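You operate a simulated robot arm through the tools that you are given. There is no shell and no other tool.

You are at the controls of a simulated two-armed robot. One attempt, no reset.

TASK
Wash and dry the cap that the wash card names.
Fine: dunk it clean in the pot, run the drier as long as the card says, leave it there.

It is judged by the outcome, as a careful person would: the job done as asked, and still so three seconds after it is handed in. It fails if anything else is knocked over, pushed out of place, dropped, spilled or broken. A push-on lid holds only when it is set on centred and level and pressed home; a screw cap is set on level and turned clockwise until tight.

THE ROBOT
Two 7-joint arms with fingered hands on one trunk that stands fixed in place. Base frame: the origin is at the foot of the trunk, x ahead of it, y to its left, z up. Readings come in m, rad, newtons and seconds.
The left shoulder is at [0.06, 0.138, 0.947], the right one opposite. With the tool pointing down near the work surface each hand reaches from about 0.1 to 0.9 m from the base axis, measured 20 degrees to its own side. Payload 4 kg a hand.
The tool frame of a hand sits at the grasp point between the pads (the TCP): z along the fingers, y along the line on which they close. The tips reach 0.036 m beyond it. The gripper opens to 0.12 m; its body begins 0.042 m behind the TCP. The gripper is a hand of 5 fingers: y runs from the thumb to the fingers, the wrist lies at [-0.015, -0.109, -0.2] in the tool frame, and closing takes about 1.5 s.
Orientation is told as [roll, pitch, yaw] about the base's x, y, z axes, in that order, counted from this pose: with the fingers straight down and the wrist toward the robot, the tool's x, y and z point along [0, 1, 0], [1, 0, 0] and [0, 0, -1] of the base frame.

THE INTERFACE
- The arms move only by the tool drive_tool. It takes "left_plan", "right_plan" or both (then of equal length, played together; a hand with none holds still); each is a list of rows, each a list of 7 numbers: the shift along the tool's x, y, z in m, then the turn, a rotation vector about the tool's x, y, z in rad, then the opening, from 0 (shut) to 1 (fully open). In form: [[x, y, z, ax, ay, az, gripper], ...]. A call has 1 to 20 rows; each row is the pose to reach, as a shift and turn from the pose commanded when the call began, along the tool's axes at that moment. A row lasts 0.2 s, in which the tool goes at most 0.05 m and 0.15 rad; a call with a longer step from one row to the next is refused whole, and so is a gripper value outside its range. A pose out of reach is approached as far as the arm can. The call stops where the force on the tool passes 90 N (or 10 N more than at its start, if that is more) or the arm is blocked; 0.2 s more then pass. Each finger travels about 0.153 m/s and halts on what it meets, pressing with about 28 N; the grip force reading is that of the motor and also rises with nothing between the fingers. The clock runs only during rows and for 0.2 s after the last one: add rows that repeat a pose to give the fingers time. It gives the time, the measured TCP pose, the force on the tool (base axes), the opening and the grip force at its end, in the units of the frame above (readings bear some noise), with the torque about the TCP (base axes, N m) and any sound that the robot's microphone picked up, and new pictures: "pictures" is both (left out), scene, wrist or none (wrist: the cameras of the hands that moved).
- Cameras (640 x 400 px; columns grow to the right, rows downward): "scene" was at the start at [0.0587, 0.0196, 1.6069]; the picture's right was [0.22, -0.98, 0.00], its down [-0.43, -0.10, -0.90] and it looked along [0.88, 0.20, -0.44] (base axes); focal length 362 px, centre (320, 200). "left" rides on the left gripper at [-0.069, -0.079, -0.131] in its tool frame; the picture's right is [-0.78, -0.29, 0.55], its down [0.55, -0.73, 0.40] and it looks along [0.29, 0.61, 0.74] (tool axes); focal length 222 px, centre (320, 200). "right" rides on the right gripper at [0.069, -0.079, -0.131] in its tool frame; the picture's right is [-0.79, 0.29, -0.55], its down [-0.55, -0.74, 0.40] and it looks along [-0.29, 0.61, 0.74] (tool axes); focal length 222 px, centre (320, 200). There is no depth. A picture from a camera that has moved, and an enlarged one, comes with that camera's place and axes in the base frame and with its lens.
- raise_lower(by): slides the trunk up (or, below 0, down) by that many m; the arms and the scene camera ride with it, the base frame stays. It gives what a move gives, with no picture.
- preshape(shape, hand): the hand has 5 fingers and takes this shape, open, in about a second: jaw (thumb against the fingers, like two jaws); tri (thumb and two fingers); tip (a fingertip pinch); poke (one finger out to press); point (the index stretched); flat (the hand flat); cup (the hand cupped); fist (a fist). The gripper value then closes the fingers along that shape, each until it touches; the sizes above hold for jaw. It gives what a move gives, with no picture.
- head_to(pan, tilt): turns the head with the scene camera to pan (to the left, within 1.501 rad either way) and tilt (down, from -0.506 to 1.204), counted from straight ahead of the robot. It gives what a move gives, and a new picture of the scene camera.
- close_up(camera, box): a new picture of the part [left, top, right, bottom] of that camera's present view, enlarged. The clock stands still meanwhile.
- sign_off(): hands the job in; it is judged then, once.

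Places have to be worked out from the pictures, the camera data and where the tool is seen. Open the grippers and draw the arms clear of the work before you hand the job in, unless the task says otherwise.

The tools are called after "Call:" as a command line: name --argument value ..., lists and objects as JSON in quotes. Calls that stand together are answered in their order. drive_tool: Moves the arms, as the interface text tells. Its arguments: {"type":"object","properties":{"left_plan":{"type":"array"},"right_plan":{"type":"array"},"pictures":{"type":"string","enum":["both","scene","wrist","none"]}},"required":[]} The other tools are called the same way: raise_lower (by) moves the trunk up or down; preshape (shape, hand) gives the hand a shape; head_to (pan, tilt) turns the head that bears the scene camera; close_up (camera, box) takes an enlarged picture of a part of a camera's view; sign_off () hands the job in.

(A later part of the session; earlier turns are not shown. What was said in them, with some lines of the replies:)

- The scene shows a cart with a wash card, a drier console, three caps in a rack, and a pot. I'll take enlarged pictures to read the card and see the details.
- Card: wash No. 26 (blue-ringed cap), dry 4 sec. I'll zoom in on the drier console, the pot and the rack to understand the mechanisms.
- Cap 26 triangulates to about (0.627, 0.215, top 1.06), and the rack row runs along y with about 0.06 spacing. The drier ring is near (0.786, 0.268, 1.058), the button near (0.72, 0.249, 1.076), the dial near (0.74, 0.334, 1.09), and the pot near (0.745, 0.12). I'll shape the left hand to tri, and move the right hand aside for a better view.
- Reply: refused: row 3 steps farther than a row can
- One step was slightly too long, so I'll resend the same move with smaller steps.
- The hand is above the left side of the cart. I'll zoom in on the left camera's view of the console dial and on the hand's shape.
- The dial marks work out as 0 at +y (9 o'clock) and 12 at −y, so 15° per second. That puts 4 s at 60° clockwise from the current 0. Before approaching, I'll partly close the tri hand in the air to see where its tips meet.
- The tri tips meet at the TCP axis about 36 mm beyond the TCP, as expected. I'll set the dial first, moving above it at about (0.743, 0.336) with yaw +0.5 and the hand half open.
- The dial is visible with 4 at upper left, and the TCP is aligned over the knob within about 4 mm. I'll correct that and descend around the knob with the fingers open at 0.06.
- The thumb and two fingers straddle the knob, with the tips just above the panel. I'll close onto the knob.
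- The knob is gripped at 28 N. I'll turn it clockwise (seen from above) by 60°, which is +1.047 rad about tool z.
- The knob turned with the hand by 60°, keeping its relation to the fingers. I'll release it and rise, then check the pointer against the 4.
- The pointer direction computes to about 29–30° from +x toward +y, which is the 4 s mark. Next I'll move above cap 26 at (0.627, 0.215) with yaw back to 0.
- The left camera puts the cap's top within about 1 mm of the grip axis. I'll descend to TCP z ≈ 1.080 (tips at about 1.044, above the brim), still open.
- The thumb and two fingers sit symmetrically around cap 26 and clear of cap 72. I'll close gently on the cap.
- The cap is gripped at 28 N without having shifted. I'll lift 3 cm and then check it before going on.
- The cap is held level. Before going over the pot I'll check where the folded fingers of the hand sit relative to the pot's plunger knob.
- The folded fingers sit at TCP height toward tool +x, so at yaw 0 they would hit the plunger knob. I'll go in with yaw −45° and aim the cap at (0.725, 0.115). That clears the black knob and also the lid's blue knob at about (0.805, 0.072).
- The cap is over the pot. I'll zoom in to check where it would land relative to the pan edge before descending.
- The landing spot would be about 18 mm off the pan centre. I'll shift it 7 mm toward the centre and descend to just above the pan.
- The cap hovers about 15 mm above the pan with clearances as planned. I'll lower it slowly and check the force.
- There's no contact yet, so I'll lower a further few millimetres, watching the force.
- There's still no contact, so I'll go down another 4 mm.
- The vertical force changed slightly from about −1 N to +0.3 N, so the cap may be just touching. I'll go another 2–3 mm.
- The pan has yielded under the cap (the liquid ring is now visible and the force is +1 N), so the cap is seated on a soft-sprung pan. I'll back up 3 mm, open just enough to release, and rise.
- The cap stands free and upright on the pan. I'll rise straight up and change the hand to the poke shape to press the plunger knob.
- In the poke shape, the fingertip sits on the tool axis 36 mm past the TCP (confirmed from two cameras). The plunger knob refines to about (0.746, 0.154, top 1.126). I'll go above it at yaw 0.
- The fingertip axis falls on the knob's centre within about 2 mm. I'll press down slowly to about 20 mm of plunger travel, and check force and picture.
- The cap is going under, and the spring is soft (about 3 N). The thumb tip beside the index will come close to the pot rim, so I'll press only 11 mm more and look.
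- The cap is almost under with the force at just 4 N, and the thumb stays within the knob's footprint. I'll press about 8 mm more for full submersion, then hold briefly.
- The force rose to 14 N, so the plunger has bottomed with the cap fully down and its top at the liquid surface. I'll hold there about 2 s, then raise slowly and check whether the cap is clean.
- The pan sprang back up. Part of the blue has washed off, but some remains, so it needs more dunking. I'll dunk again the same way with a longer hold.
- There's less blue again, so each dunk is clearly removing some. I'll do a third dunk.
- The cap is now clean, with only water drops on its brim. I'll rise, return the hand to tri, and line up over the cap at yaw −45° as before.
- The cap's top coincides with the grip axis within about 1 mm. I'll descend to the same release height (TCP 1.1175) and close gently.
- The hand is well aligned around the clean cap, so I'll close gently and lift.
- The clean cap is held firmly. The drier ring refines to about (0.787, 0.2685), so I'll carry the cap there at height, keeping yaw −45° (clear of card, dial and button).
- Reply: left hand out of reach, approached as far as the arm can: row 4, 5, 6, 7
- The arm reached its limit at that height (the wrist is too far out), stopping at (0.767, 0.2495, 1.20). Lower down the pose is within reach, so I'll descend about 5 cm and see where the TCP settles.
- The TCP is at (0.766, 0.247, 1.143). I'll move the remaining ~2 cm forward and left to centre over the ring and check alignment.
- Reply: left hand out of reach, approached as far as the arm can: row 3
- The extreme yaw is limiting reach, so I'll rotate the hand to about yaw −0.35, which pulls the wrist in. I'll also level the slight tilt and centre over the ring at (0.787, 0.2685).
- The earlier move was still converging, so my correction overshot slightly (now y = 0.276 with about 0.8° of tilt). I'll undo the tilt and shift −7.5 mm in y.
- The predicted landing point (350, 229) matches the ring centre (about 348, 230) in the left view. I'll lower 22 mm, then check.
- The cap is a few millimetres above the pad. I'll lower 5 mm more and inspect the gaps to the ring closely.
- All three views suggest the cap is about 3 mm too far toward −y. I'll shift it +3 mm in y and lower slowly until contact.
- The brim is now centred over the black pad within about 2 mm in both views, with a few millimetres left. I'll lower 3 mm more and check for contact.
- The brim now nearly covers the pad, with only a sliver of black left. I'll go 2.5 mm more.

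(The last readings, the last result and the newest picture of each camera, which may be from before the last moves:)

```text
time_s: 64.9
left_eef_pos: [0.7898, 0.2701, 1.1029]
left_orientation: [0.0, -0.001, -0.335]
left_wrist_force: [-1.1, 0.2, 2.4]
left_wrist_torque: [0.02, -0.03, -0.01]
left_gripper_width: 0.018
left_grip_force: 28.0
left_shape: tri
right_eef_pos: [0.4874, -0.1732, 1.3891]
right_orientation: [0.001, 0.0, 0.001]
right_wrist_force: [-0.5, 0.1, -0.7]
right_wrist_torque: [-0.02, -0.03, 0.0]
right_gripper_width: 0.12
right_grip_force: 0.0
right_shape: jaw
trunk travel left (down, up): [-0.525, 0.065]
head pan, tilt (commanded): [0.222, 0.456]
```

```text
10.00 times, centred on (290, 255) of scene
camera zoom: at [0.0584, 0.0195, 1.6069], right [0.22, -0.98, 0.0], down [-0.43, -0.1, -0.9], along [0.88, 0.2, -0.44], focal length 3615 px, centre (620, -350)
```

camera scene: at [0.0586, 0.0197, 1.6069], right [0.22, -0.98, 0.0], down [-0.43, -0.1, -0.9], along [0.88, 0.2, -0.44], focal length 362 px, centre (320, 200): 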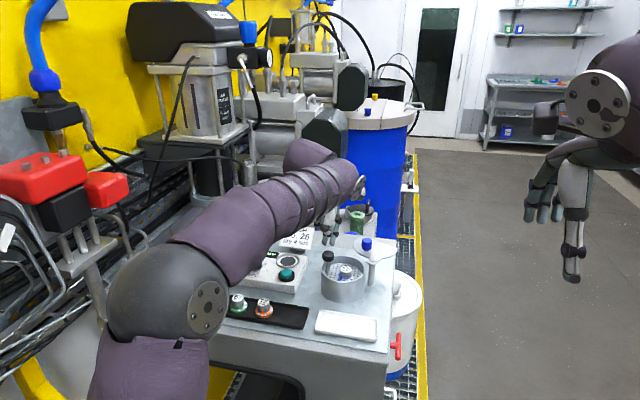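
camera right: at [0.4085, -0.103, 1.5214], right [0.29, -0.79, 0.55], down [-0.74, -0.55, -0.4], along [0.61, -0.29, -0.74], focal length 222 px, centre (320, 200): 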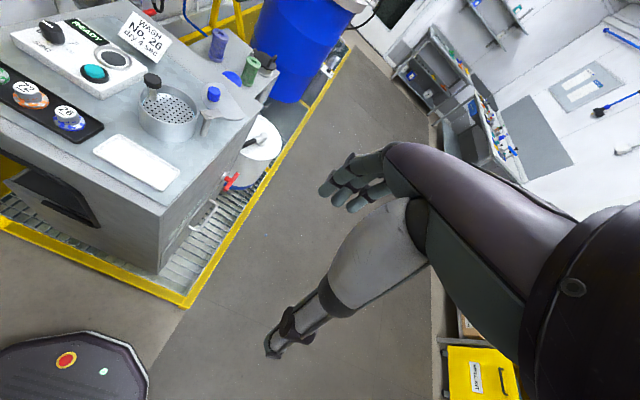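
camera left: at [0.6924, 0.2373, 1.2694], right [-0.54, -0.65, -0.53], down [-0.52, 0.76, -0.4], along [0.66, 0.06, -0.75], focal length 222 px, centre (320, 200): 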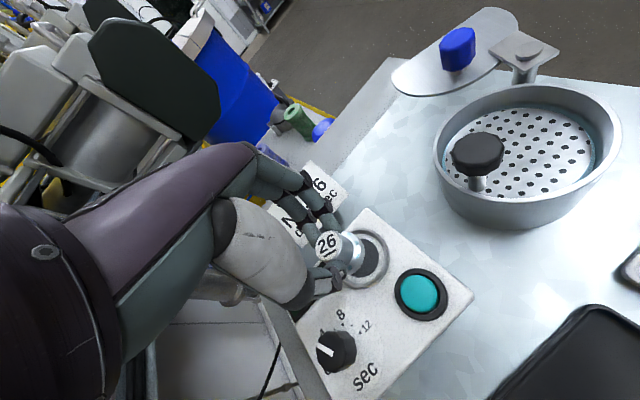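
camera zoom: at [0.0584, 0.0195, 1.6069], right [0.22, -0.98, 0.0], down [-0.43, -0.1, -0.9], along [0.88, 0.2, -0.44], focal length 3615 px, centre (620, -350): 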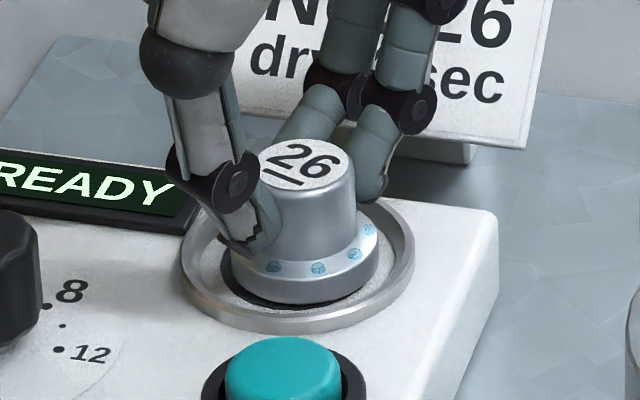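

Contact: the force changed by about 3.5 N, so the cap sits on the pad inside the ring. I'll nudge it about 2 mm toward the pad's centre, release gently, and rise.

Call:
drive_tool --left_plan '[[0, 0, -0.0015, 0, 0, 0, 0.05], [0.0016, -0.0016, -0.0015, 0, 0, 0, 0.05], [0.0016, -0.0016, -0.0003, 0, 0, 0, 0.05], [0.0016, -0.0016, -0.0003, 0, 0, 0, 0.05], [0.0016, -0.0016, -0.0003, 0, 0, 0, 0.15], [0.0016, -0.0016, -0.0003, 0, 0, 0, 0.22], [0.0016, -0.0016, -0.0003, 0, 0, 0, 0.3], [0.0016, -0.0016, -0.0003, 0, 0, 0, 0.36], [0.0016, -0.0016, -0.0003, 0, 0, 0, 0.36]]' --pictures "none"

Call:
close_up --camera "right" --box '[85, 25, 145, 75]'

Call:
close_up --camera "scene" --box '[265, 235, 315, 275]'

Call:
close_up --camera "left" --box '[280, 190, 420, 320]'

```text
time_s: 66.9
left_eef_pos: [0.7877, 0.2736, 1.102]
left_orientation: [-0.001, -0.001, -0.335]
left_wrist_force: [-0.4, -0.7, 0.3]
left_wrist_torque: [-0.01, 0.02, 0.0]
left_gripper_width: 0.0429
left_grip_force: 0.1
left_shape: tri
right_eef_pos: [0.4881, -0.1728, 1.3903]
right_orientation: [0.0, 0.0, -0.001]
right_wrist_force: [0.4, -0.8, 0.4]
right_wrist_torque: [-0.02, 0.0, 0.0]
right_gripper_width: 0.1196
right_grip_force: 0.1
right_shape: jaw
trunk travel left (down, up): [-0.525, 0.065]
head pan, tilt (commanded): [0.222, 0.456]
```

```text
8.00 times, centred on (115, 50) of right
camera zoom: at [0.4081, -0.1026, 1.5215], right [0.29, -0.79, 0.55], down [-0.74, -0.55, -0.4], along [0.61, -0.29, -0.74], focal length 1777 px, centre (1960, 1400)
```

zoom: 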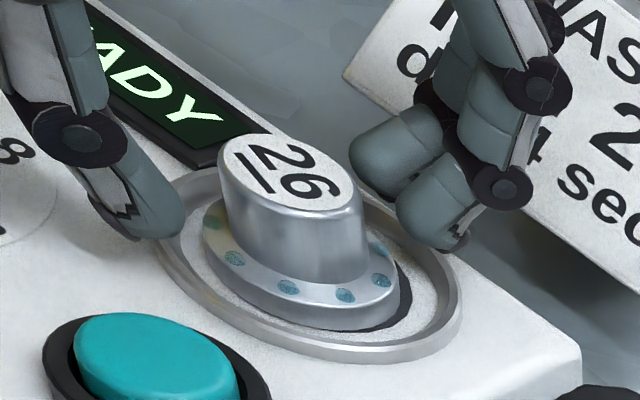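

```text
10.00 times, centred on (290, 255) of scene
camera zoom: at [0.0588, 0.0196, 1.6068], right [0.22, -0.98, 0.0], down [-0.43, -0.1, -0.9], along [0.88, 0.2, -0.44], focal length 3615 px, centre (620, -350)
```

zoom: 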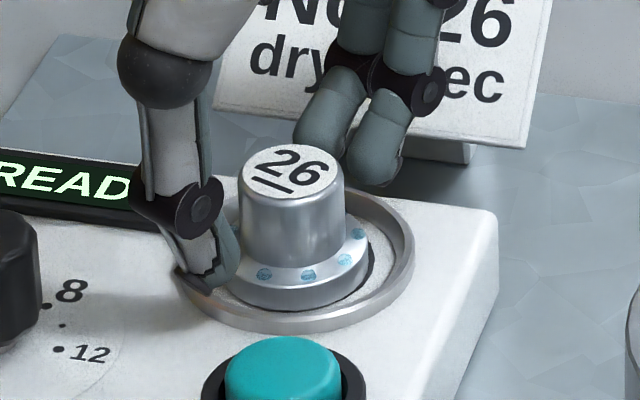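

```text
3.08 times, centred on (350, 255) of left
camera zoom: at [0.6909, 0.2333, 1.2331], right [-0.53, -0.65, -0.55], down [-0.51, 0.76, -0.4], along [0.67, 0.07, -0.74], focal length 684 px, centre (228, 31)
```

zoom: 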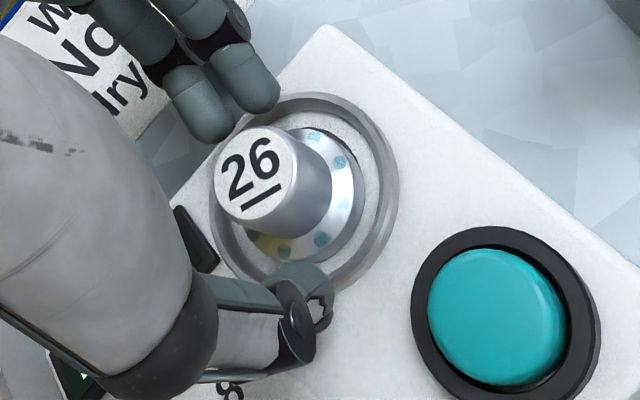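

The cap is released, upright, and centred inside the drier ring. I'll rise 5 cm straight up and draw back toward the robot.

Call:
drive_tool --left_plan '[[0, 0, -0.015, 0, 0, 0, 0.36], [0, 0, -0.035, 0, 0, 0, 0.36], [0, 0, -0.055, 0, 0, 0, 0.36], [0.0, -0.025, -0.07, 0, 0, 0, 0.36], [0.0, -0.06, -0.085, 0, 0, 0, 0.36], [0.0, -0.09, -0.1, 0, 0, 0, 0.36], [0.0, -0.09, -0.1, 0, 0, 0, 0.36]]' --pictures "both"

Call:
close_up --camera "right" --box '[30, 0, 150, 90]'

Call:
close_up --camera "scene" --box '[230, 230, 320, 295]'

Call:
close_up --camera "left" --box '[280, 130, 460, 290]'

```text
time_s: 68.5
left_eef_pos: [0.7044, 0.3019, 1.2021]
left_orientation: [0.0, 0.001, -0.336]
left_wrist_force: [-0.5, -0.7, -0.5]
left_wrist_torque: [0.0, -0.02, 0.0]
left_gripper_width: 0.043
left_grip_force: 0.1
left_shape: tri
right_eef_pos: [0.4889, -0.1725, 1.3904]
right_orientation: [0.001, 0.0, -0.001]
right_wrist_force: [0.4, -0.8, -0.1]
right_wrist_torque: [0.0, 0.05, 0.0]
right_gripper_width: 0.1195
right_grip_force: 0.0
right_shape: jaw
trunk travel left (down, up): [-0.525, 0.065]
head pan, tilt (commanded): [0.222, 0.456]
camera scene: at [0.0595, 0.0195, 1.6068], right [0.22, -0.98, 0.0], down [-0.43, -0.1, -0.9], along [0.88, 0.2, -0.44], focal length 362 px, centre (320, 200)
camera left: at [0.6071, 0.2626, 1.3332], right [-0.53, -0.65, -0.55], down [-0.51, 0.76, -0.4], along [0.67, 0.07, -0.74], focal length 222 px, centre (320, 200)
```

scene: 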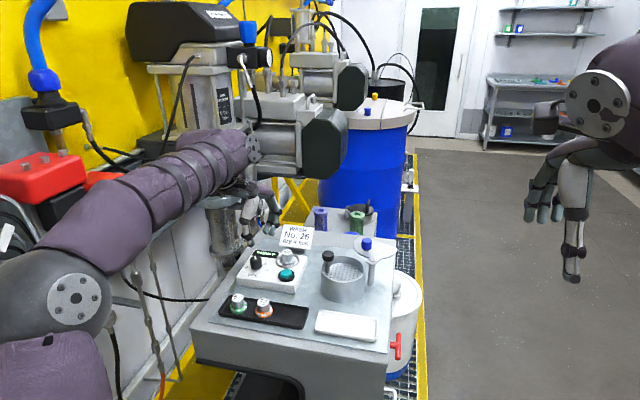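
left: 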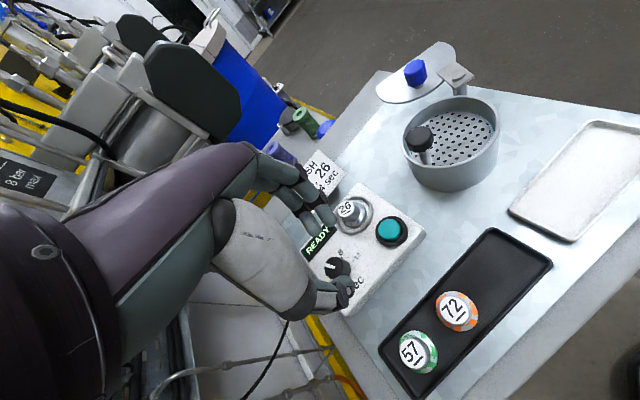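

```text
4.44 times, centred on (90, 45) of right
camera zoom: at [0.4088, -0.1027, 1.5213], right [0.29, -0.79, 0.55], down [-0.74, -0.55, -0.4], along [0.61, -0.29, -0.74], focal length 987 px, centre (1342, 889)
```

zoom: 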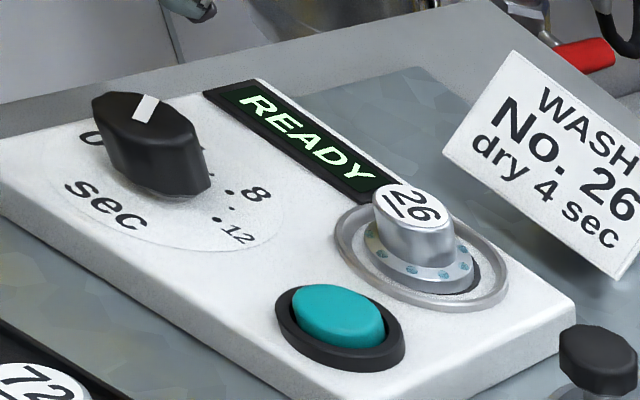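

```text
6.15 times, centred on (275, 262) of scene
camera zoom: at [0.0595, 0.0195, 1.6068], right [0.22, -0.98, 0.0], down [-0.43, -0.1, -0.9], along [0.88, 0.2, -0.44], focal length 2224 px, centre (597, -185)
```

zoom: 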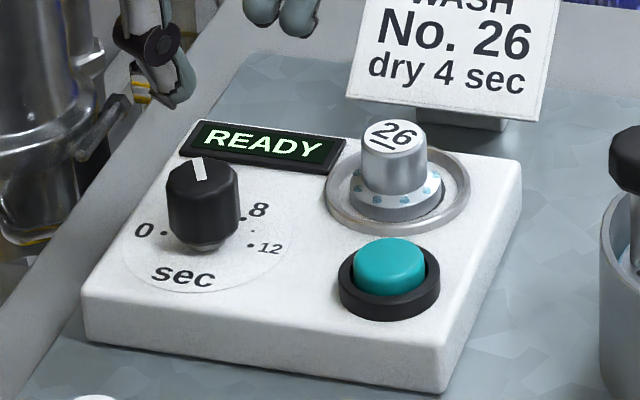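

```text
2.50 times, centred on (370, 210) of left
camera zoom: at [0.6071, 0.2626, 1.3332], right [-0.53, -0.65, -0.55], down [-0.51, 0.76, -0.4], along [0.67, 0.07, -0.74], focal length 555 px, centre (195, 175)
```

zoom: 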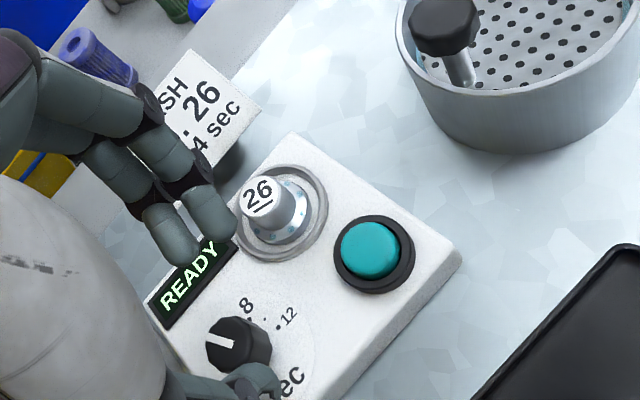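

The cap is in the drier and the dial pointer still computes to about 31° (the 4 s mark). The button is at about (0.722, 0.250, 1.075). I'll switch to poke and first test rotating the hand to yaw +1.2 above the button, so the knuckles stay clear of the cap.

Call:
preshape --shape "poke" --hand "left"

Call:
drive_tool --left_plan '[[-0.004, 0.003, 0.01, 0, 0, -0.14, 0], [-0.008, 0.006, 0.02, 0, 0, -0.28, 0], [-0.012, 0.009, 0.03, 0, 0, -0.42, 0], [-0.016, 0.012, 0.04, 0, 0, -0.56, 0], [-0.02, 0.015, 0.045, 0, 0, -0.7, 0], [-0.024, 0.019, 0.045, 0, 0, -0.84, 0], [-0.028, 0.022, 0.045, 0, 0, -0.98, 0], [-0.032, 0.025, 0.045, 0, 0, -1.12, 0], [-0.036, 0.028, 0.045, 0, 0, -1.26, 0], [-0.04, 0.031, 0.045, 0, 0, -1.4, 0], [-0.0433, 0.0338, 0.045, 0, 0, -1.54, 0], [-0.0433, 0.0338, 0.045, 0, 0, -1.54, 0]]' --pictures "both"

Call:
close_up --camera "right" --box '[30, 0, 180, 110]'

Call:
close_up --camera "scene" --box '[230, 210, 340, 295]'

Call:
close_up --camera "left" --box '[260, 140, 440, 300]'

```text
time_s: 69.4
left_eef_pos: [0.7034, 0.3027, 1.2033]
left_orientation: [0.0, -0.002, -0.336]
left_wrist_force: [0.3, -1.2, 0.4]
left_wrist_torque: [0.01, -0.02, -0.01]
left_gripper_width: 0.0002
left_grip_force: 0.0
left_shape: poke
right_eef_pos: [0.4874, -0.1722, 1.3909]
right_orientation: [-0.002, 0.0, -0.001]
right_wrist_force: [-0.8, -0.5, -0.1]
right_wrist_torque: [-0.02, -0.03, 0.02]
right_gripper_width: 0.1196
right_grip_force: 0.1
right_shape: jaw
trunk travel left (down, up): [-0.525, 0.065]
head pan, tilt (commanded): [0.222, 0.456]
```

```text
time_s: 72.0
left_eef_pos: [0.7204, 0.2495, 1.1551]
left_orientation: [-0.002, 0.0, 1.206]
left_wrist_force: [0.4, 0.4, 0.2]
left_wrist_torque: [-0.01, -0.03, 0.02]
left_gripper_width: 0.0
left_grip_force: 0.0
left_shape: poke
right_eef_pos: [0.4878, -0.1737, 1.3902]
right_orientation: [0.0, 0.0, 0.0]
right_wrist_force: [-0.4, -1.1, 0.2]
right_wrist_torque: [0.03, -0.03, 0.01]
right_gripper_width: 0.1194
right_grip_force: 0.0
right_shape: jaw
trunk travel left (down, up): [-0.525, 0.065]
head pan, tilt (commanded): [0.222, 0.456]
camera scene: at [0.0584, 0.0197, 1.6069], right [0.22, -0.98, 0.0], down [-0.43, -0.1, -0.9], along [0.88, 0.2, -0.44], focal length 362 px, centre (320, 200)
camera left: at [0.7577, 0.1519, 1.2873], right [0.63, -0.55, -0.55], down [-0.77, -0.49, -0.4], along [-0.05, 0.67, -0.74], focal length 222 px, centre (320, 200)
```

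scene: 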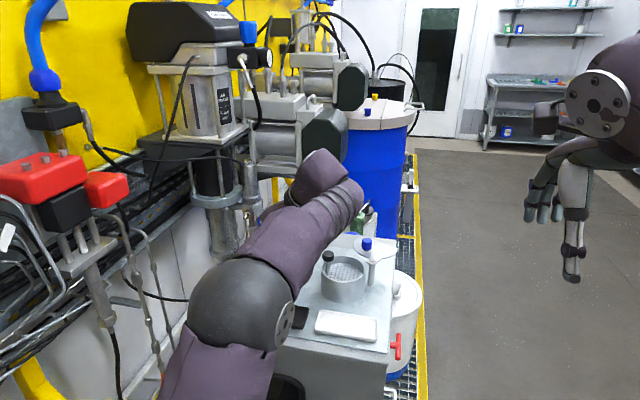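
left: 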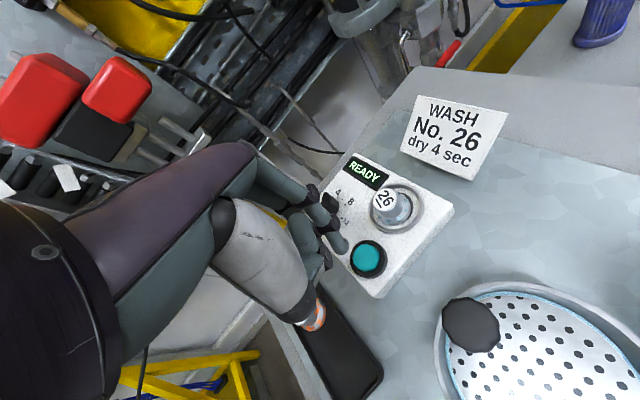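

```text
3.64 times, centred on (105, 55) of right
camera zoom: at [0.4077, -0.1024, 1.5217], right [0.29, -0.78, 0.55], down [-0.73, -0.55, -0.4], along [0.61, -0.29, -0.74], focal length 808 px, centre (1102, 727)
```

zoom: 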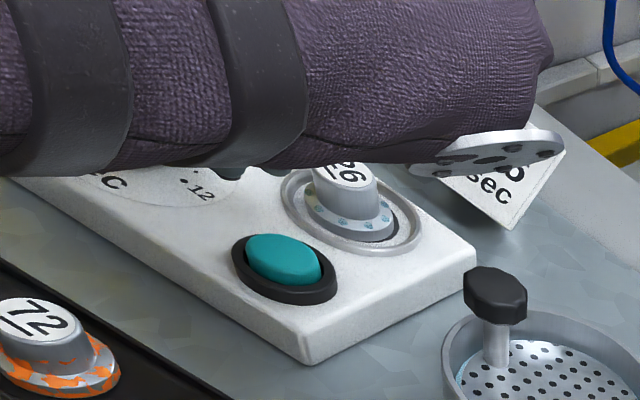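

```text
4.71 times, centred on (285, 252) of scene
camera zoom: at [0.0584, 0.0197, 1.6069], right [0.22, -0.98, 0.0], down [-0.43, -0.1, -0.9], along [0.88, 0.2, -0.44], focal length 1701 px, centre (485, -47)
```

zoom: 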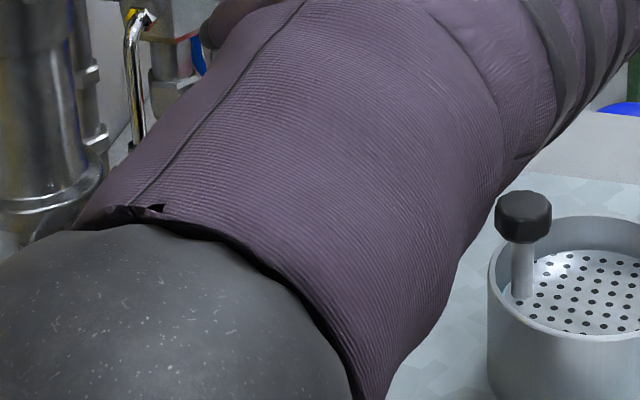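

```text
2.50 times, centred on (350, 220) of left
camera zoom: at [0.7577, 0.1519, 1.2873], right [0.63, -0.55, -0.55], down [-0.77, -0.49, -0.4], along [-0.05, 0.67, -0.74], focal length 555 px, centre (245, 150)
```

zoom: 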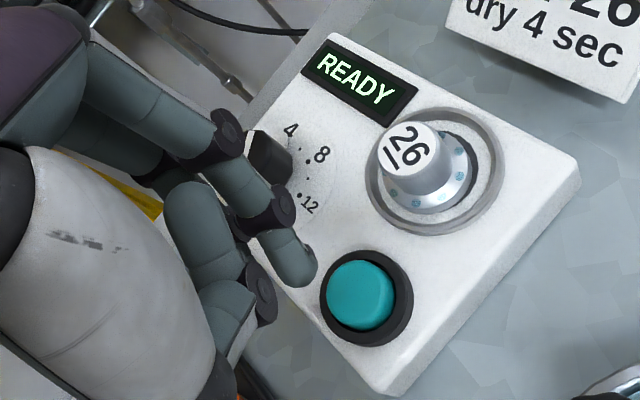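

The reach is fine. The index and thumb tips straddle the tool axis just over the button, and the cap is well clear. I'll shift 2 mm and lower to just above the button.

Call:
drive_tool --left_plan '[[-0.0019, 0.0007, 0.01, 0, 0, 0, 0], [-0.0019, 0.0007, 0.022, 0, 0, 0, 0], [-0.0019, 0.0007, 0.032, 0, 0, 0, 0], [-0.0019, 0.0007, 0.037, 0, 0, 0, 0], [-0.0019, 0.0007, 0.037, 0, 0, 0, 0]]' --pictures "wrist"

Call:
close_up --camera "left" --box '[270, 160, 430, 290]'

Call:
close_up --camera "right" --box '[30, 0, 180, 110]'

```text
time_s: 73.2
left_eef_pos: [0.7222, 0.2504, 1.1196]
left_orientation: [0.001, 0.002, 1.203]
left_wrist_force: [-0.7, 0.4, -0.3]
left_wrist_torque: [-0.01, 0.03, 0.04]
left_gripper_width: 0.0002
left_grip_force: 0.0
left_shape: poke
right_eef_pos: [0.4867, -0.173, 1.3903]
right_orientation: [0.0, 0.001, 0.0]
right_wrist_force: [0.0, -0.2, -0.7]
right_wrist_torque: [-0.04, 0.0, 0.02]
right_gripper_width: 0.1199
right_grip_force: 0.1
right_shape: jaw
trunk travel left (down, up): [-0.525, 0.065]
head pan, tilt (commanded): [0.222, 0.456]
camera left: at [0.7593, 0.1516, 1.2501], right [0.63, -0.55, -0.55], down [-0.78, -0.49, -0.4], along [-0.05, 0.67, -0.74], focal length 222 px, centre (320, 200)
```

left: 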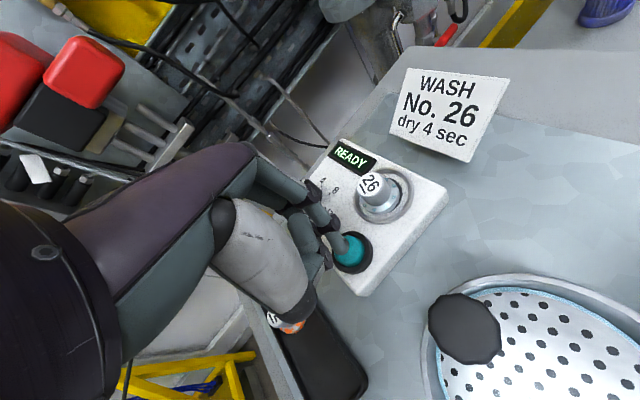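

```text
3.08 times, centred on (350, 225) of left
camera zoom: at [0.7593, 0.1516, 1.2501], right [0.63, -0.55, -0.55], down [-0.78, -0.49, -0.4], along [-0.05, 0.67, -0.74], focal length 684 px, centre (228, 123)
```

zoom: 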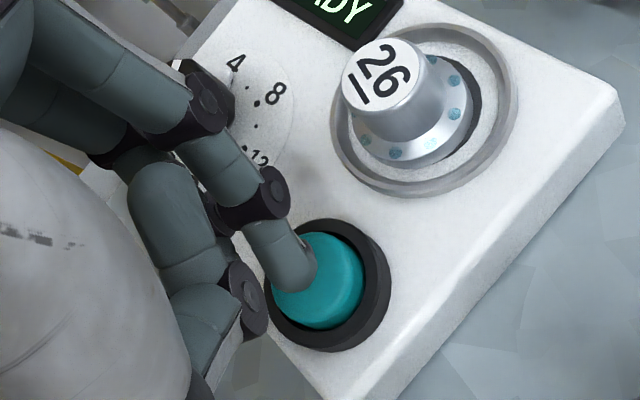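

```text
3.64 times, centred on (105, 55) of right
camera zoom: at [0.408, -0.1026, 1.5216], right [0.29, -0.79, 0.55], down [-0.74, -0.55, -0.4], along [0.61, -0.29, -0.74], focal length 808 px, centre (1102, 727)
```

zoom: 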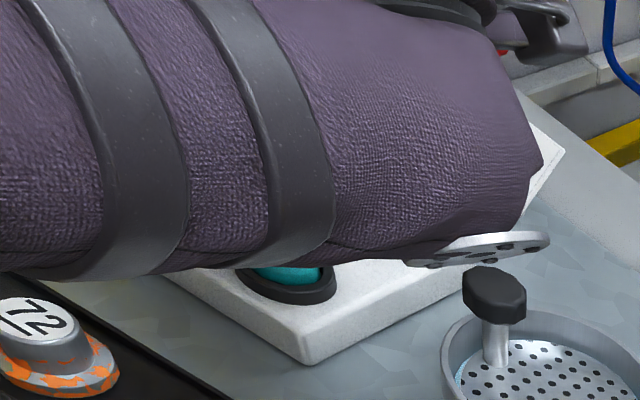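

The index tip is right over the button. The forearm end looks near the pot's plunger knob in the right view, so I'll check that clearance before pressing.

Call:
close_up --camera "scene" --box '[250, 130, 420, 300]'

Call:
close_up --camera "right" --box '[60, 0, 260, 140]'

```text
2.35 times, centred on (335, 215) of scene
camera zoom: at [0.0587, 0.0195, 1.6069], right [0.22, -0.98, 0.0], down [-0.43, -0.1, -0.9], along [0.88, 0.2, -0.44], focal length 850 px, centre (285, 165)
```

zoom: 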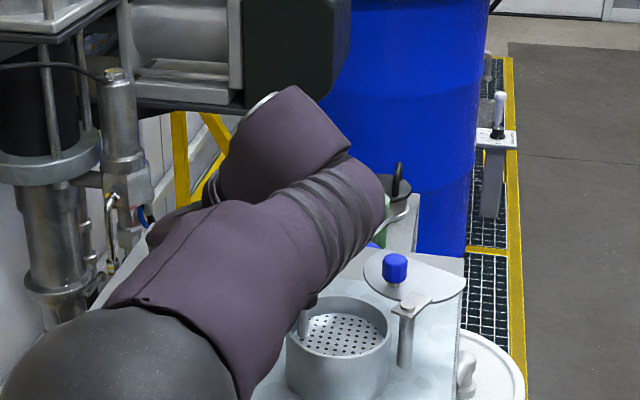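

```text
2.86 times, centred on (160, 70) of right
camera zoom: at [0.408, -0.1026, 1.5216], right [0.29, -0.79, 0.55], down [-0.74, -0.55, -0.4], along [0.61, -0.29, -0.74], focal length 635 px, centre (777, 571)
```

zoom: 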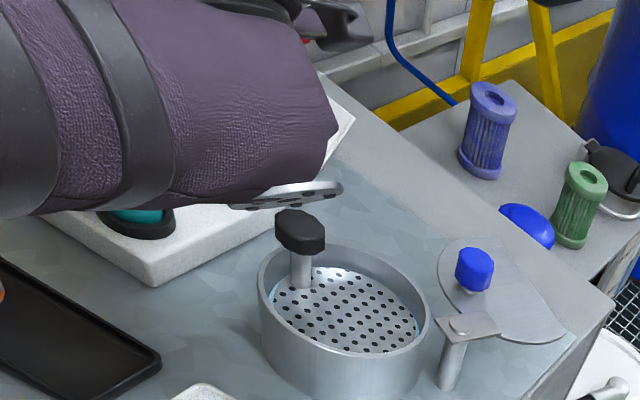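

The arm's lowest part is at about z = 1.17, 4 cm above the plunger knob, and only about 1 cm of descent remains, so it is safe. I'll shift slightly onto the button centre and press gently.

Call:
drive_tool --left_plan '[[-0.0045, -0.0004, 0.0, 0, 0, 0, 0], [-0.0045, -0.0004, 0.003, 0, 0, 0, 0], [-0.0045, -0.0004, 0.006, 0, 0, 0, 0], [-0.0045, -0.0004, 0.009, 0, 0, 0, 0]]' --pictures "wrist"

Call:
close_up --camera "left" --box '[270, 140, 430, 270]'

```text
time_s: 74.2
left_eef_pos: [0.7278, 0.2489, 1.1107]
left_orientation: [0.0, 0.0, 1.204]
left_wrist_force: [0.1, 0.7, -0.2]
left_wrist_torque: [0.02, 0.03, -0.01]
left_gripper_width: 0.0
left_grip_force: 0.1
left_shape: poke
right_eef_pos: [0.4872, -0.1732, 1.3895]
right_orientation: [0.002, 0.0, 0.0]
right_wrist_force: [0.4, 0.2, 0.9]
right_wrist_torque: [-0.02, -0.01, -0.02]
right_gripper_width: 0.1197
right_grip_force: 0.1
right_shape: jaw
trunk travel left (down, up): [-0.525, 0.065]
head pan, tilt (commanded): [0.222, 0.456]
camera left: at [0.7641, 0.1496, 1.2422], right [0.63, -0.55, -0.55], down [-0.78, -0.49, -0.4], along [-0.05, 0.67, -0.74], focal length 222 px, centre (320, 200)
```

left: 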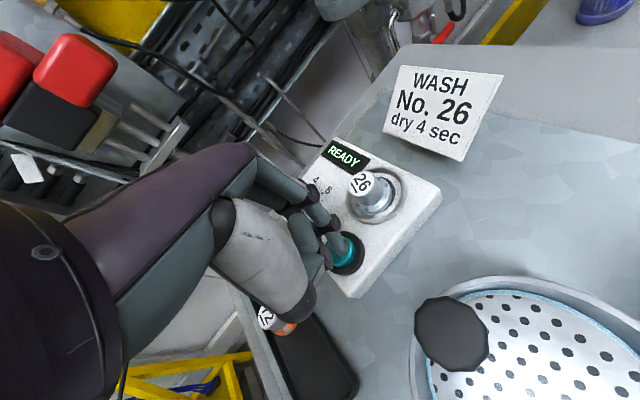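

```text
3.08 times, centred on (350, 205) of left
camera zoom: at [0.7641, 0.1496, 1.2422], right [0.63, -0.55, -0.55], down [-0.78, -0.49, -0.4], along [-0.05, 0.67, -0.74], focal length 684 px, centre (228, 185)
```

zoom: 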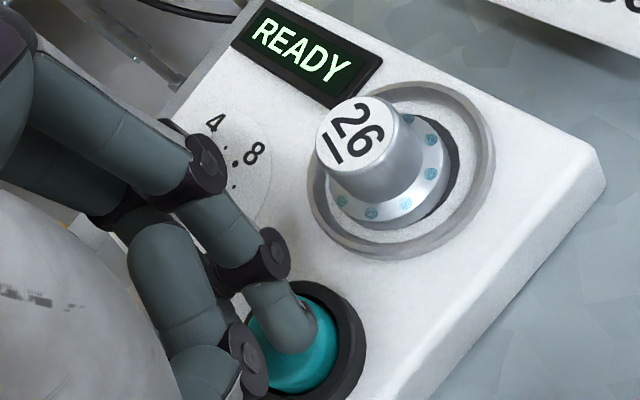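

The fingertip is on the button's face with no force yet. I'll press a few millimetres further.

Call:
drive_tool --left_plan '[[0, 0, 0.002, 0, 0, 0, 0], [0, 0, 0.004, 0, 0, 0, 0], [0, 0, 0.004, 0, 0, 0, 0]]' --pictures "none"

Call:
close_up --camera "left" --box '[270, 130, 430, 260]'

```text
time_s: 75.0
left_eef_pos: [0.7271, 0.249, 1.107]
left_orientation: [-0.001, 0.0, 1.205]
left_wrist_force: [-0.2, 0.1, 0.3]
left_wrist_torque: [0.0, 0.02, 0.04]
left_gripper_width: 0.0
left_grip_force: 0.0
left_shape: poke
right_eef_pos: [0.4877, -0.1726, 1.3901]
right_orientation: [0.0, -0.001, 0.002]
right_wrist_force: [0.9, 0.7, 0.1]
right_wrist_torque: [-0.01, 0.0, 0.0]
right_gripper_width: 0.1198
right_grip_force: 0.1
right_shape: jaw
trunk travel left (down, up): [-0.525, 0.065]
head pan, tilt (commanded): [0.222, 0.456]
```

```text
3.08 times, centred on (350, 195) of left
camera zoom: at [0.764, 0.149, 1.2382], right [0.63, -0.55, -0.55], down [-0.78, -0.49, -0.4], along [-0.05, 0.67, -0.74], focal length 684 px, centre (228, 215)
```

zoom: 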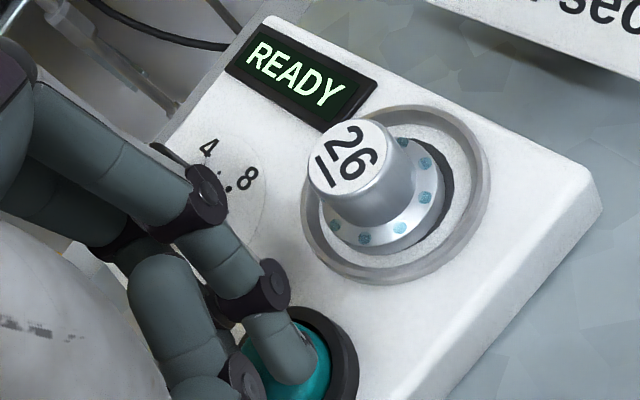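

There's still no force at tip z ≈ 1.071, so I'll press another 3 mm.

Call:
drive_tool --left_plan '[[0, 0, 0.0015, 0, 0, 0, 0], [0, 0, 0.003, 0, 0, 0, 0], [0, 0, 0.003, 0, 0, 0, 0]]' --pictures "none"

Call:
close_up --camera "left" --box '[270, 130, 430, 260]'

```text
time_s: 75.8
left_eef_pos: [0.7273, 0.2479, 1.1036]
left_orientation: [-0.002, -0.001, 1.206]
left_wrist_force: [0.3, -0.7, 0.7]
left_wrist_torque: [0.0, 0.01, -0.03]
left_gripper_width: 0.0
left_grip_force: 0.0
left_shape: poke
right_eef_pos: [0.487, -0.1717, 1.3902]
right_orientation: [0.0, 0.0, 0.0]
right_wrist_force: [-0.5, 1.0, -0.8]
right_wrist_torque: [0.02, 0.01, -0.05]
right_gripper_width: 0.1197
right_grip_force: 0.3
right_shape: jaw
trunk travel left (down, up): [-0.525, 0.065]
head pan, tilt (commanded): [0.222, 0.456]
```

```text
3.08 times, centred on (350, 195) of left
camera zoom: at [0.764, 0.1493, 1.2353], right [0.63, -0.55, -0.55], down [-0.78, -0.49, -0.4], along [-0.05, 0.67, -0.74], focal length 684 px, centre (228, 215)
```

zoom: 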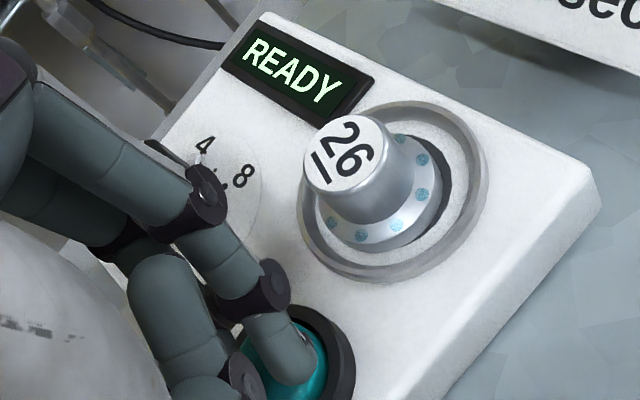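

The force is still negligible (under 1 N). I'll continue 3 mm more.

Call:
drive_tool --left_plan '[[0, 0, 0.0015, 0, 0, 0, 0], [0, 0, 0.003, 0, 0, 0, 0], [0, 0, 0.003, 0, 0, 0, 0]]' --pictures "none"

Call:
close_up --camera "left" --box '[270, 130, 430, 260]'

```text
time_s: 76.6
left_eef_pos: [0.7275, 0.2488, 1.1011]
left_orientation: [-0.001, 0.0, 1.205]
left_wrist_force: [-0.1, -0.3, 2.2]
left_wrist_torque: [0.02, -0.02, -0.02]
left_gripper_width: 0.0002
left_grip_force: 0.2
left_shape: poke
right_eef_pos: [0.4864, -0.1729, 1.3909]
right_orientation: [0.0, 0.0, 0.002]
right_wrist_force: [-0.1, 0.4, 0.1]
right_wrist_torque: [0.03, 0.01, -0.02]
right_gripper_width: 0.1194
right_grip_force: 0.1
right_shape: jaw
trunk travel left (down, up): [-0.525, 0.065]
head pan, tilt (commanded): [0.222, 0.456]
heard: click
```

```text
3.08 times, centred on (350, 195) of left
camera zoom: at [0.7639, 0.1495, 1.2324], right [0.63, -0.55, -0.55], down [-0.78, -0.49, -0.4], along [-0.05, 0.67, -0.74], focal length 684 px, centre (228, 215)
```

zoom: 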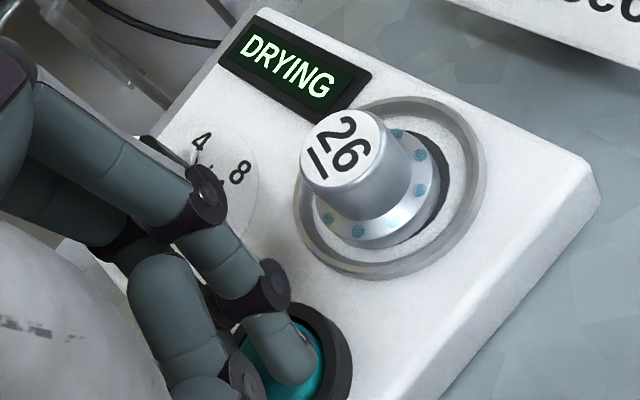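

There was a click and the display now reads DRYING. I'll lift the finger straight up off the button and watch.

Call:
drive_tool --left_plan '[[0, 0, -0.01, 0, 0, 0, 0], [0, 0, -0.025, 0, 0, 0, 0], [0, 0, -0.04, 0, 0, 0, 0], [0, 0, -0.05, 0, 0, 0, 0]]' --pictures "none"

Call:
close_up --camera "left" --box '[270, 130, 430, 260]'

```text
time_s: 77.6
left_eef_pos: [0.7271, 0.249, 1.1504]
left_orientation: [-0.001, 0.0, 1.205]
left_wrist_force: [0.3, 0.6, 0.0]
left_wrist_torque: [0.01, 0.03, 0.0]
left_gripper_width: 0.0
left_grip_force: 0.0
left_shape: poke
right_eef_pos: [0.4878, -0.1728, 1.3902]
right_orientation: [0.001, -0.001, 0.0]
right_wrist_force: [-0.5, -0.4, -0.5]
right_wrist_torque: [0.0, 0.03, 0.05]
right_gripper_width: 0.1198
right_grip_force: 0.3
right_shape: jaw
trunk travel left (down, up): [-0.525, 0.065]
head pan, tilt (commanded): [0.222, 0.456]
```

```text
3.08 times, centred on (350, 195) of left
camera zoom: at [0.7641, 0.1489, 1.2819], right [0.63, -0.55, -0.55], down [-0.78, -0.49, -0.4], along [-0.05, 0.67, -0.74], focal length 684 px, centre (228, 215)
```

zoom: 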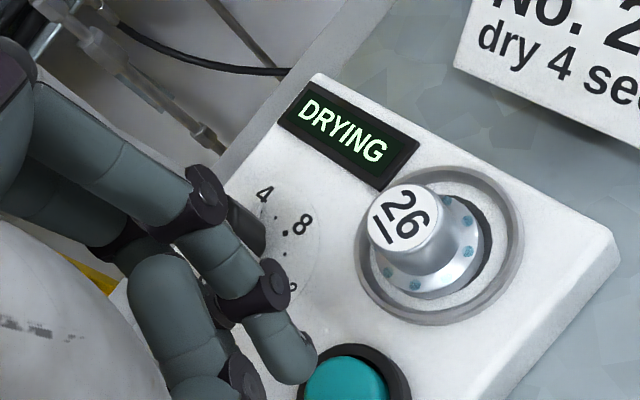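

Drying continues on its own timer. I'll hold clear and wait.

Call:
drive_tool --left_plan '[[0, 0, 0, 0, 0, 0, 0], [0, 0, 0, 0, 0, 0, 0], [0, 0, 0, 0, 0, 0, 0], [0, 0, 0, 0, 0, 0, 0], [0, 0, 0, 0, 0, 0, 0], [0, 0, 0, 0, 0, 0, 0], [0, 0, 0, 0, 0, 0, 0], [0, 0, 0, 0, 0, 0, 0]]' --pictures "none"

Call:
close_up --camera "left" --box '[270, 130, 430, 260]'

```text
time_s: 79.4
left_eef_pos: [0.7274, 0.2481, 1.1503]
left_orientation: [-0.003, 0.0, 1.205]
left_wrist_force: [0.5, 0.1, -0.5]
left_wrist_torque: [-0.02, -0.03, -0.03]
left_gripper_width: 0.0001
left_grip_force: 0.1
left_shape: poke
right_eef_pos: [0.487, -0.1721, 1.3903]
right_orientation: [0.001, 0.001, 0.002]
right_wrist_force: [-0.8, 0.8, -0.8]
right_wrist_torque: [-0.01, 0.01, 0.02]
right_gripper_width: 0.1197
right_grip_force: 0.1
right_shape: jaw
trunk travel left (down, up): [-0.525, 0.065]
head pan, tilt (commanded): [0.222, 0.456]
```

```text
3.08 times, centred on (350, 195) of left
camera zoom: at [0.7642, 0.1489, 1.2819], right [0.63, -0.55, -0.55], down [-0.78, -0.49, -0.4], along [-0.05, 0.67, -0.74], focal length 684 px, centre (228, 215)
```

zoom: 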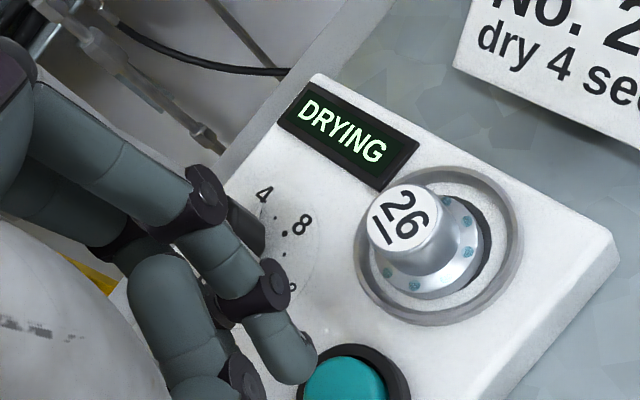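

It is still drying about 3 s in, so I'll wait another ~2 s.

Call:
drive_tool --left_plan '[[0, 0, 0, 0, 0, 0, 0], [0, 0, 0, 0, 0, 0, 0], [0, 0, 0, 0, 0, 0, 0], [0, 0, 0, 0, 0, 0, 0], [0, 0, 0, 0, 0, 0, 0], [0, 0, 0, 0, 0, 0, 0], [0, 0, 0, 0, 0, 0, 0], [0, 0, 0, 0, 0, 0, 0]]' --pictures "none"

Call:
close_up --camera "left" --box '[270, 130, 430, 260]'

```text
time_s: 81.2
left_eef_pos: [0.7276, 0.2477, 1.1494]
left_orientation: [-0.002, -0.001, 1.206]
left_wrist_force: [0.2, 0.4, -0.2]
left_wrist_torque: [-0.01, 0.0, 0.02]
left_gripper_width: 0.0001
left_grip_force: 0.0
left_shape: poke
right_eef_pos: [0.4877, -0.172, 1.3897]
right_orientation: [-0.001, 0.0, 0.001]
right_wrist_force: [-0.7, -0.3, 0.1]
right_wrist_torque: [-0.02, -0.01, 0.0]
right_gripper_width: 0.1198
right_grip_force: 0.0
right_shape: jaw
trunk travel left (down, up): [-0.525, 0.065]
head pan, tilt (commanded): [0.222, 0.456]
```

```text
3.08 times, centred on (350, 195) of left
camera zoom: at [0.7642, 0.1489, 1.2819], right [0.63, -0.55, -0.55], down [-0.78, -0.49, -0.4], along [-0.05, 0.67, -0.74], focal length 684 px, centre (228, 215)
```

zoom: 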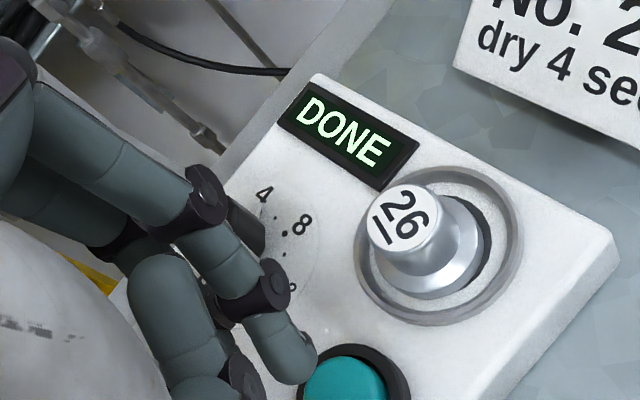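

The display reads DONE and the water drops are gone from the cap. Now I'll draw the left arm back, up and away from the cart while rotating back to neutral.

Call:
drive_tool --left_plan '[[0.005, 0, -0.02, 0, 0, 0.1, 0], [0.018, 0.0003, -0.035, 0, 0, 0.23, 0], [0.033, 0.0006, -0.048, 0, 0, 0.36, 0], [0.048, 0.001, -0.06, 0, 0, 0.49, 0], [0.063, 0.0014, -0.072, 0, 0, 0.62, 0], [0.078, 0.0017, -0.084, 0, 0, 0.75, 0], [0.093, 0.002, -0.096, 0, 0, 0.88, 0], [0.108, 0.0024, -0.108, 0, 0, 1.01, 0], [0.123, 0.0027, -0.115, 0, 0, 1.14, 0], [0.1377, 0.003, -0.12, 0, 0, 1.205, 0]]' --pictures "both"

Call:
preshape --shape "jaw" --hand "left"

```text
time_s: 83.4
left_eef_pos: [0.5994, 0.301, 1.271]
left_orientation: [-0.001, -0.002, -0.004]
left_wrist_force: [-0.2, 0.0, -0.2]
left_wrist_torque: [-0.01, -0.02, -0.03]
left_gripper_width: 0.0
left_grip_force: 0.0
left_shape: poke
right_eef_pos: [0.487, -0.1719, 1.3906]
right_orientation: [0.001, 0.0, 0.002]
right_wrist_force: [0.0, -1.1, 0.9]
right_wrist_torque: [-0.01, -0.04, -0.02]
right_gripper_width: 0.1197
right_grip_force: 0.0
right_shape: jaw
trunk travel left (down, up): [-0.525, 0.065]
head pan, tilt (commanded): [0.222, 0.456]
camera scene: at [0.0582, 0.0198, 1.6069], right [0.22, -0.98, 0.0], down [-0.43, -0.1, -0.9], along [0.88, 0.2, -0.44], focal length 362 px, centre (320, 200)
camera left: at [0.5204, 0.2319, 1.4019], right [-0.29, -0.78, -0.55], down [-0.73, 0.55, -0.4], along [0.61, 0.28, -0.74], focal length 222 px, centre (320, 200)
```

scene: 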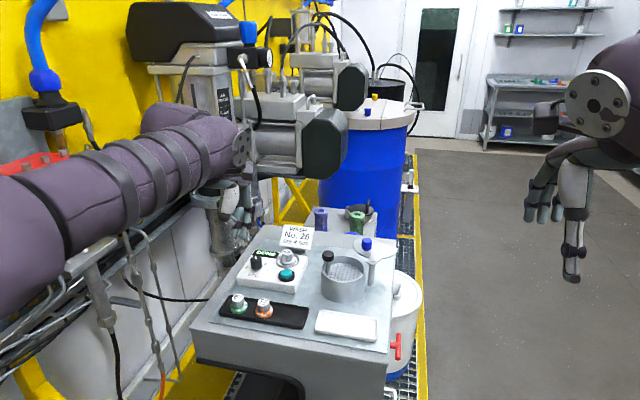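
left: 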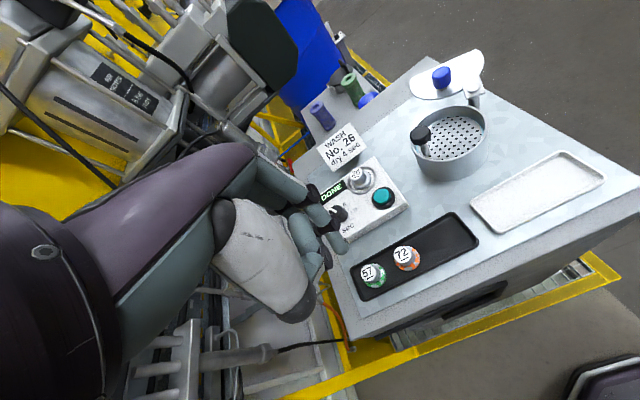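

```text
time_s: 84.3
left_eef_pos: [0.6002, 0.3006, 1.2705]
left_orientation: [0.001, -0.001, -0.001]
left_wrist_force: [-1.0, 0.5, -0.5]
left_wrist_torque: [0.0, 0.0, 0.02]
left_gripper_width: 0.1201
left_grip_force: 0.0
left_shape: jaw
right_eef_pos: [0.4876, -0.1733, 1.3903]
right_orientation: [-0.001, 0.0, -0.001]
right_wrist_force: [0.1, -0.9, 0.3]
right_wrist_torque: [0.0, 0.02, -0.05]
right_gripper_width: 0.1197
right_grip_force: 0.1
right_shape: jaw
trunk travel left (down, up): [-0.525, 0.065]
head pan, tilt (commanded): [0.222, 0.456]
```

The hand is open in the jaw shape. I'll take the left arm back toward its starting place and then inspect the whole cart.

Call:
drive_tool --left_plan '[[0.01, -0.03, -0.02, 0, 0, 0, 1], [0.03, -0.065, -0.035, 0, 0, 0, 1], [0.05, -0.1, -0.055, 0, 0, 0, 1], [0.075, -0.135, -0.075, 0, 0, 0, 1], [0.095, -0.17, -0.09, 0, 0, 0, 1], [0.115, -0.2, -0.1, 0, 0, 0, 1], [0.115, -0.2, -0.1, 0, 0, 0, 1]]' --pictures "both"

Call:
close_up --camera "scene" --box '[200, 200, 420, 340]'

Call:
close_up --camera "scene" --box '[235, 240, 315, 295]'

Call:
close_up --camera "right" --box '[0, 0, 260, 180]'

```text
time_s: 85.9
left_eef_pos: [0.3995, 0.418, 1.372]
left_orientation: [-0.001, 0.0, -0.002]
left_wrist_force: [-0.2, -0.3, 0.2]
left_wrist_torque: [0.03, 0.04, 0.04]
left_gripper_width: 0.1201
left_grip_force: 0.1
left_shape: jaw
right_eef_pos: [0.4864, -0.1737, 1.3897]
right_orientation: [0.0, 0.001, 0.001]
right_wrist_force: [0.3, 0.1, 0.5]
right_wrist_torque: [0.01, 0.03, 0.03]
right_gripper_width: 0.1196
right_grip_force: 0.1
right_shape: jaw
trunk travel left (down, up): [-0.525, 0.065]
head pan, tilt (commanded): [0.222, 0.456]
camera scene: at [0.0591, 0.0193, 1.6068], right [0.22, -0.98, 0.0], down [-0.43, -0.1, -0.9], along [0.88, 0.2, -0.44], focal length 362 px, centre (320, 200)
camera left: at [0.3198, 0.3472, 1.5031], right [-0.29, -0.78, -0.55], down [-0.73, 0.55, -0.4], along [0.61, 0.29, -0.74], focal length 222 px, centre (320, 200)
```

scene: 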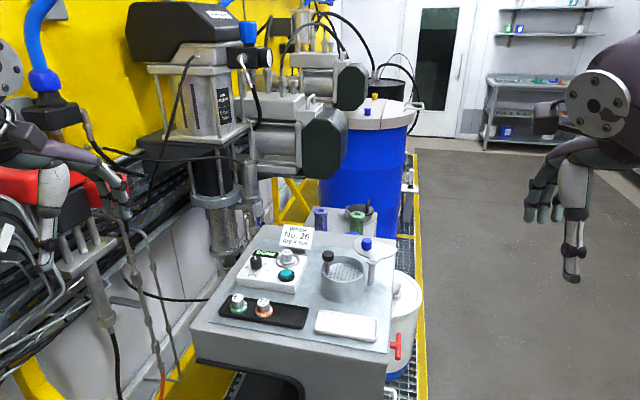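
left: 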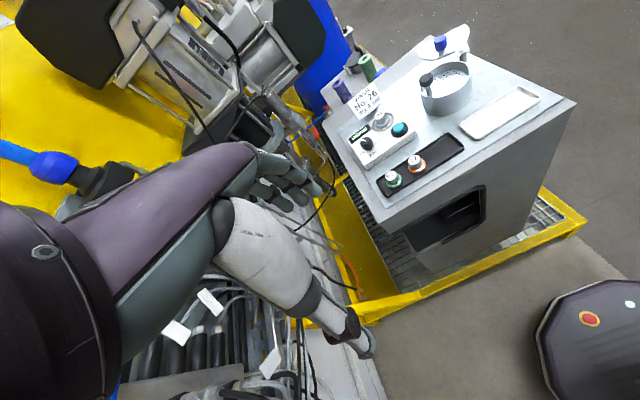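

```text
2.86 times, centred on (310, 270) of scene
camera zoom: at [0.0591, 0.0193, 1.6068], right [0.22, -0.98, 0.0], down [-0.43, -0.1, -0.9], along [0.88, 0.2, -0.44], focal length 1033 px, centre (349, 0)
```

zoom: 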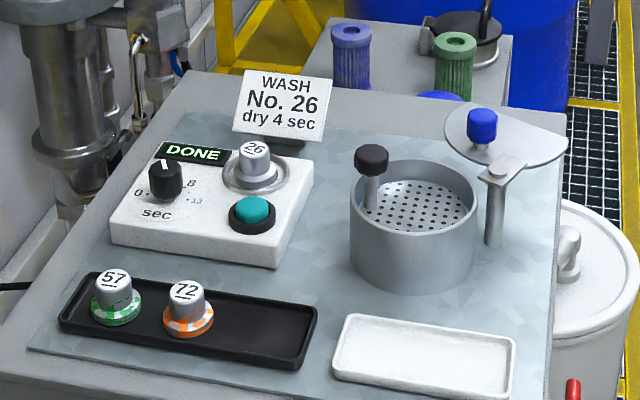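

```text
7.27 times, centred on (275, 268) of scene
camera zoom: at [0.0591, 0.0193, 1.6068], right [0.22, -0.98, 0.0], down [-0.43, -0.1, -0.9], along [0.88, 0.2, -0.44], focal length 2629 px, centre (647, -291)
```

zoom: 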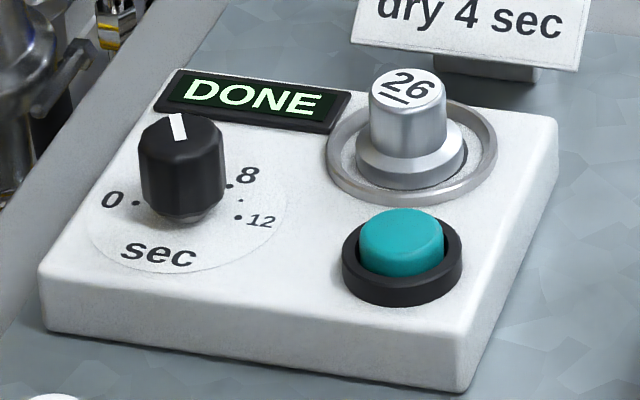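

```text
2.22 times, centred on (130, 90) of right
camera zoom: at [0.4084, -0.1029, 1.5214], right [0.29, -0.79, 0.55], down [-0.74, -0.55, -0.4], along [0.61, -0.29, -0.74], focal length 494 px, centre (742, 444)
```

zoom: 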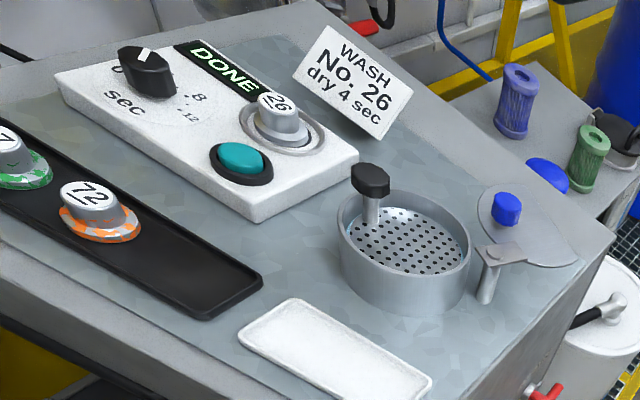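

Cap 26 stands clean and dry in the drier ring, and the display reads DONE with the dial at 4 s. The other caps, the pot, lid, tray and card all look undisturbed. Both hands are open and clear, so I'm handing the job in.

Call:
sign_off

```text
The job is handed in.
```

Cap No. 26, the one the card names, is washed and dried, and I left it standing in the drier as asked. The job is handed in.

- **Wash:** it took three dunks in the pot before all the blue was off the cap.
- **Dry:** I set the dial to 4 seconds and pressed the button. The display went from DRYING to DONE after about 4 seconds, and the water drops were gone.
- **Everything else:** in the last pictures the other two caps, the pot, lid, tray and card looked undisturbed. Both hands were open and the arms were clear of the cart.
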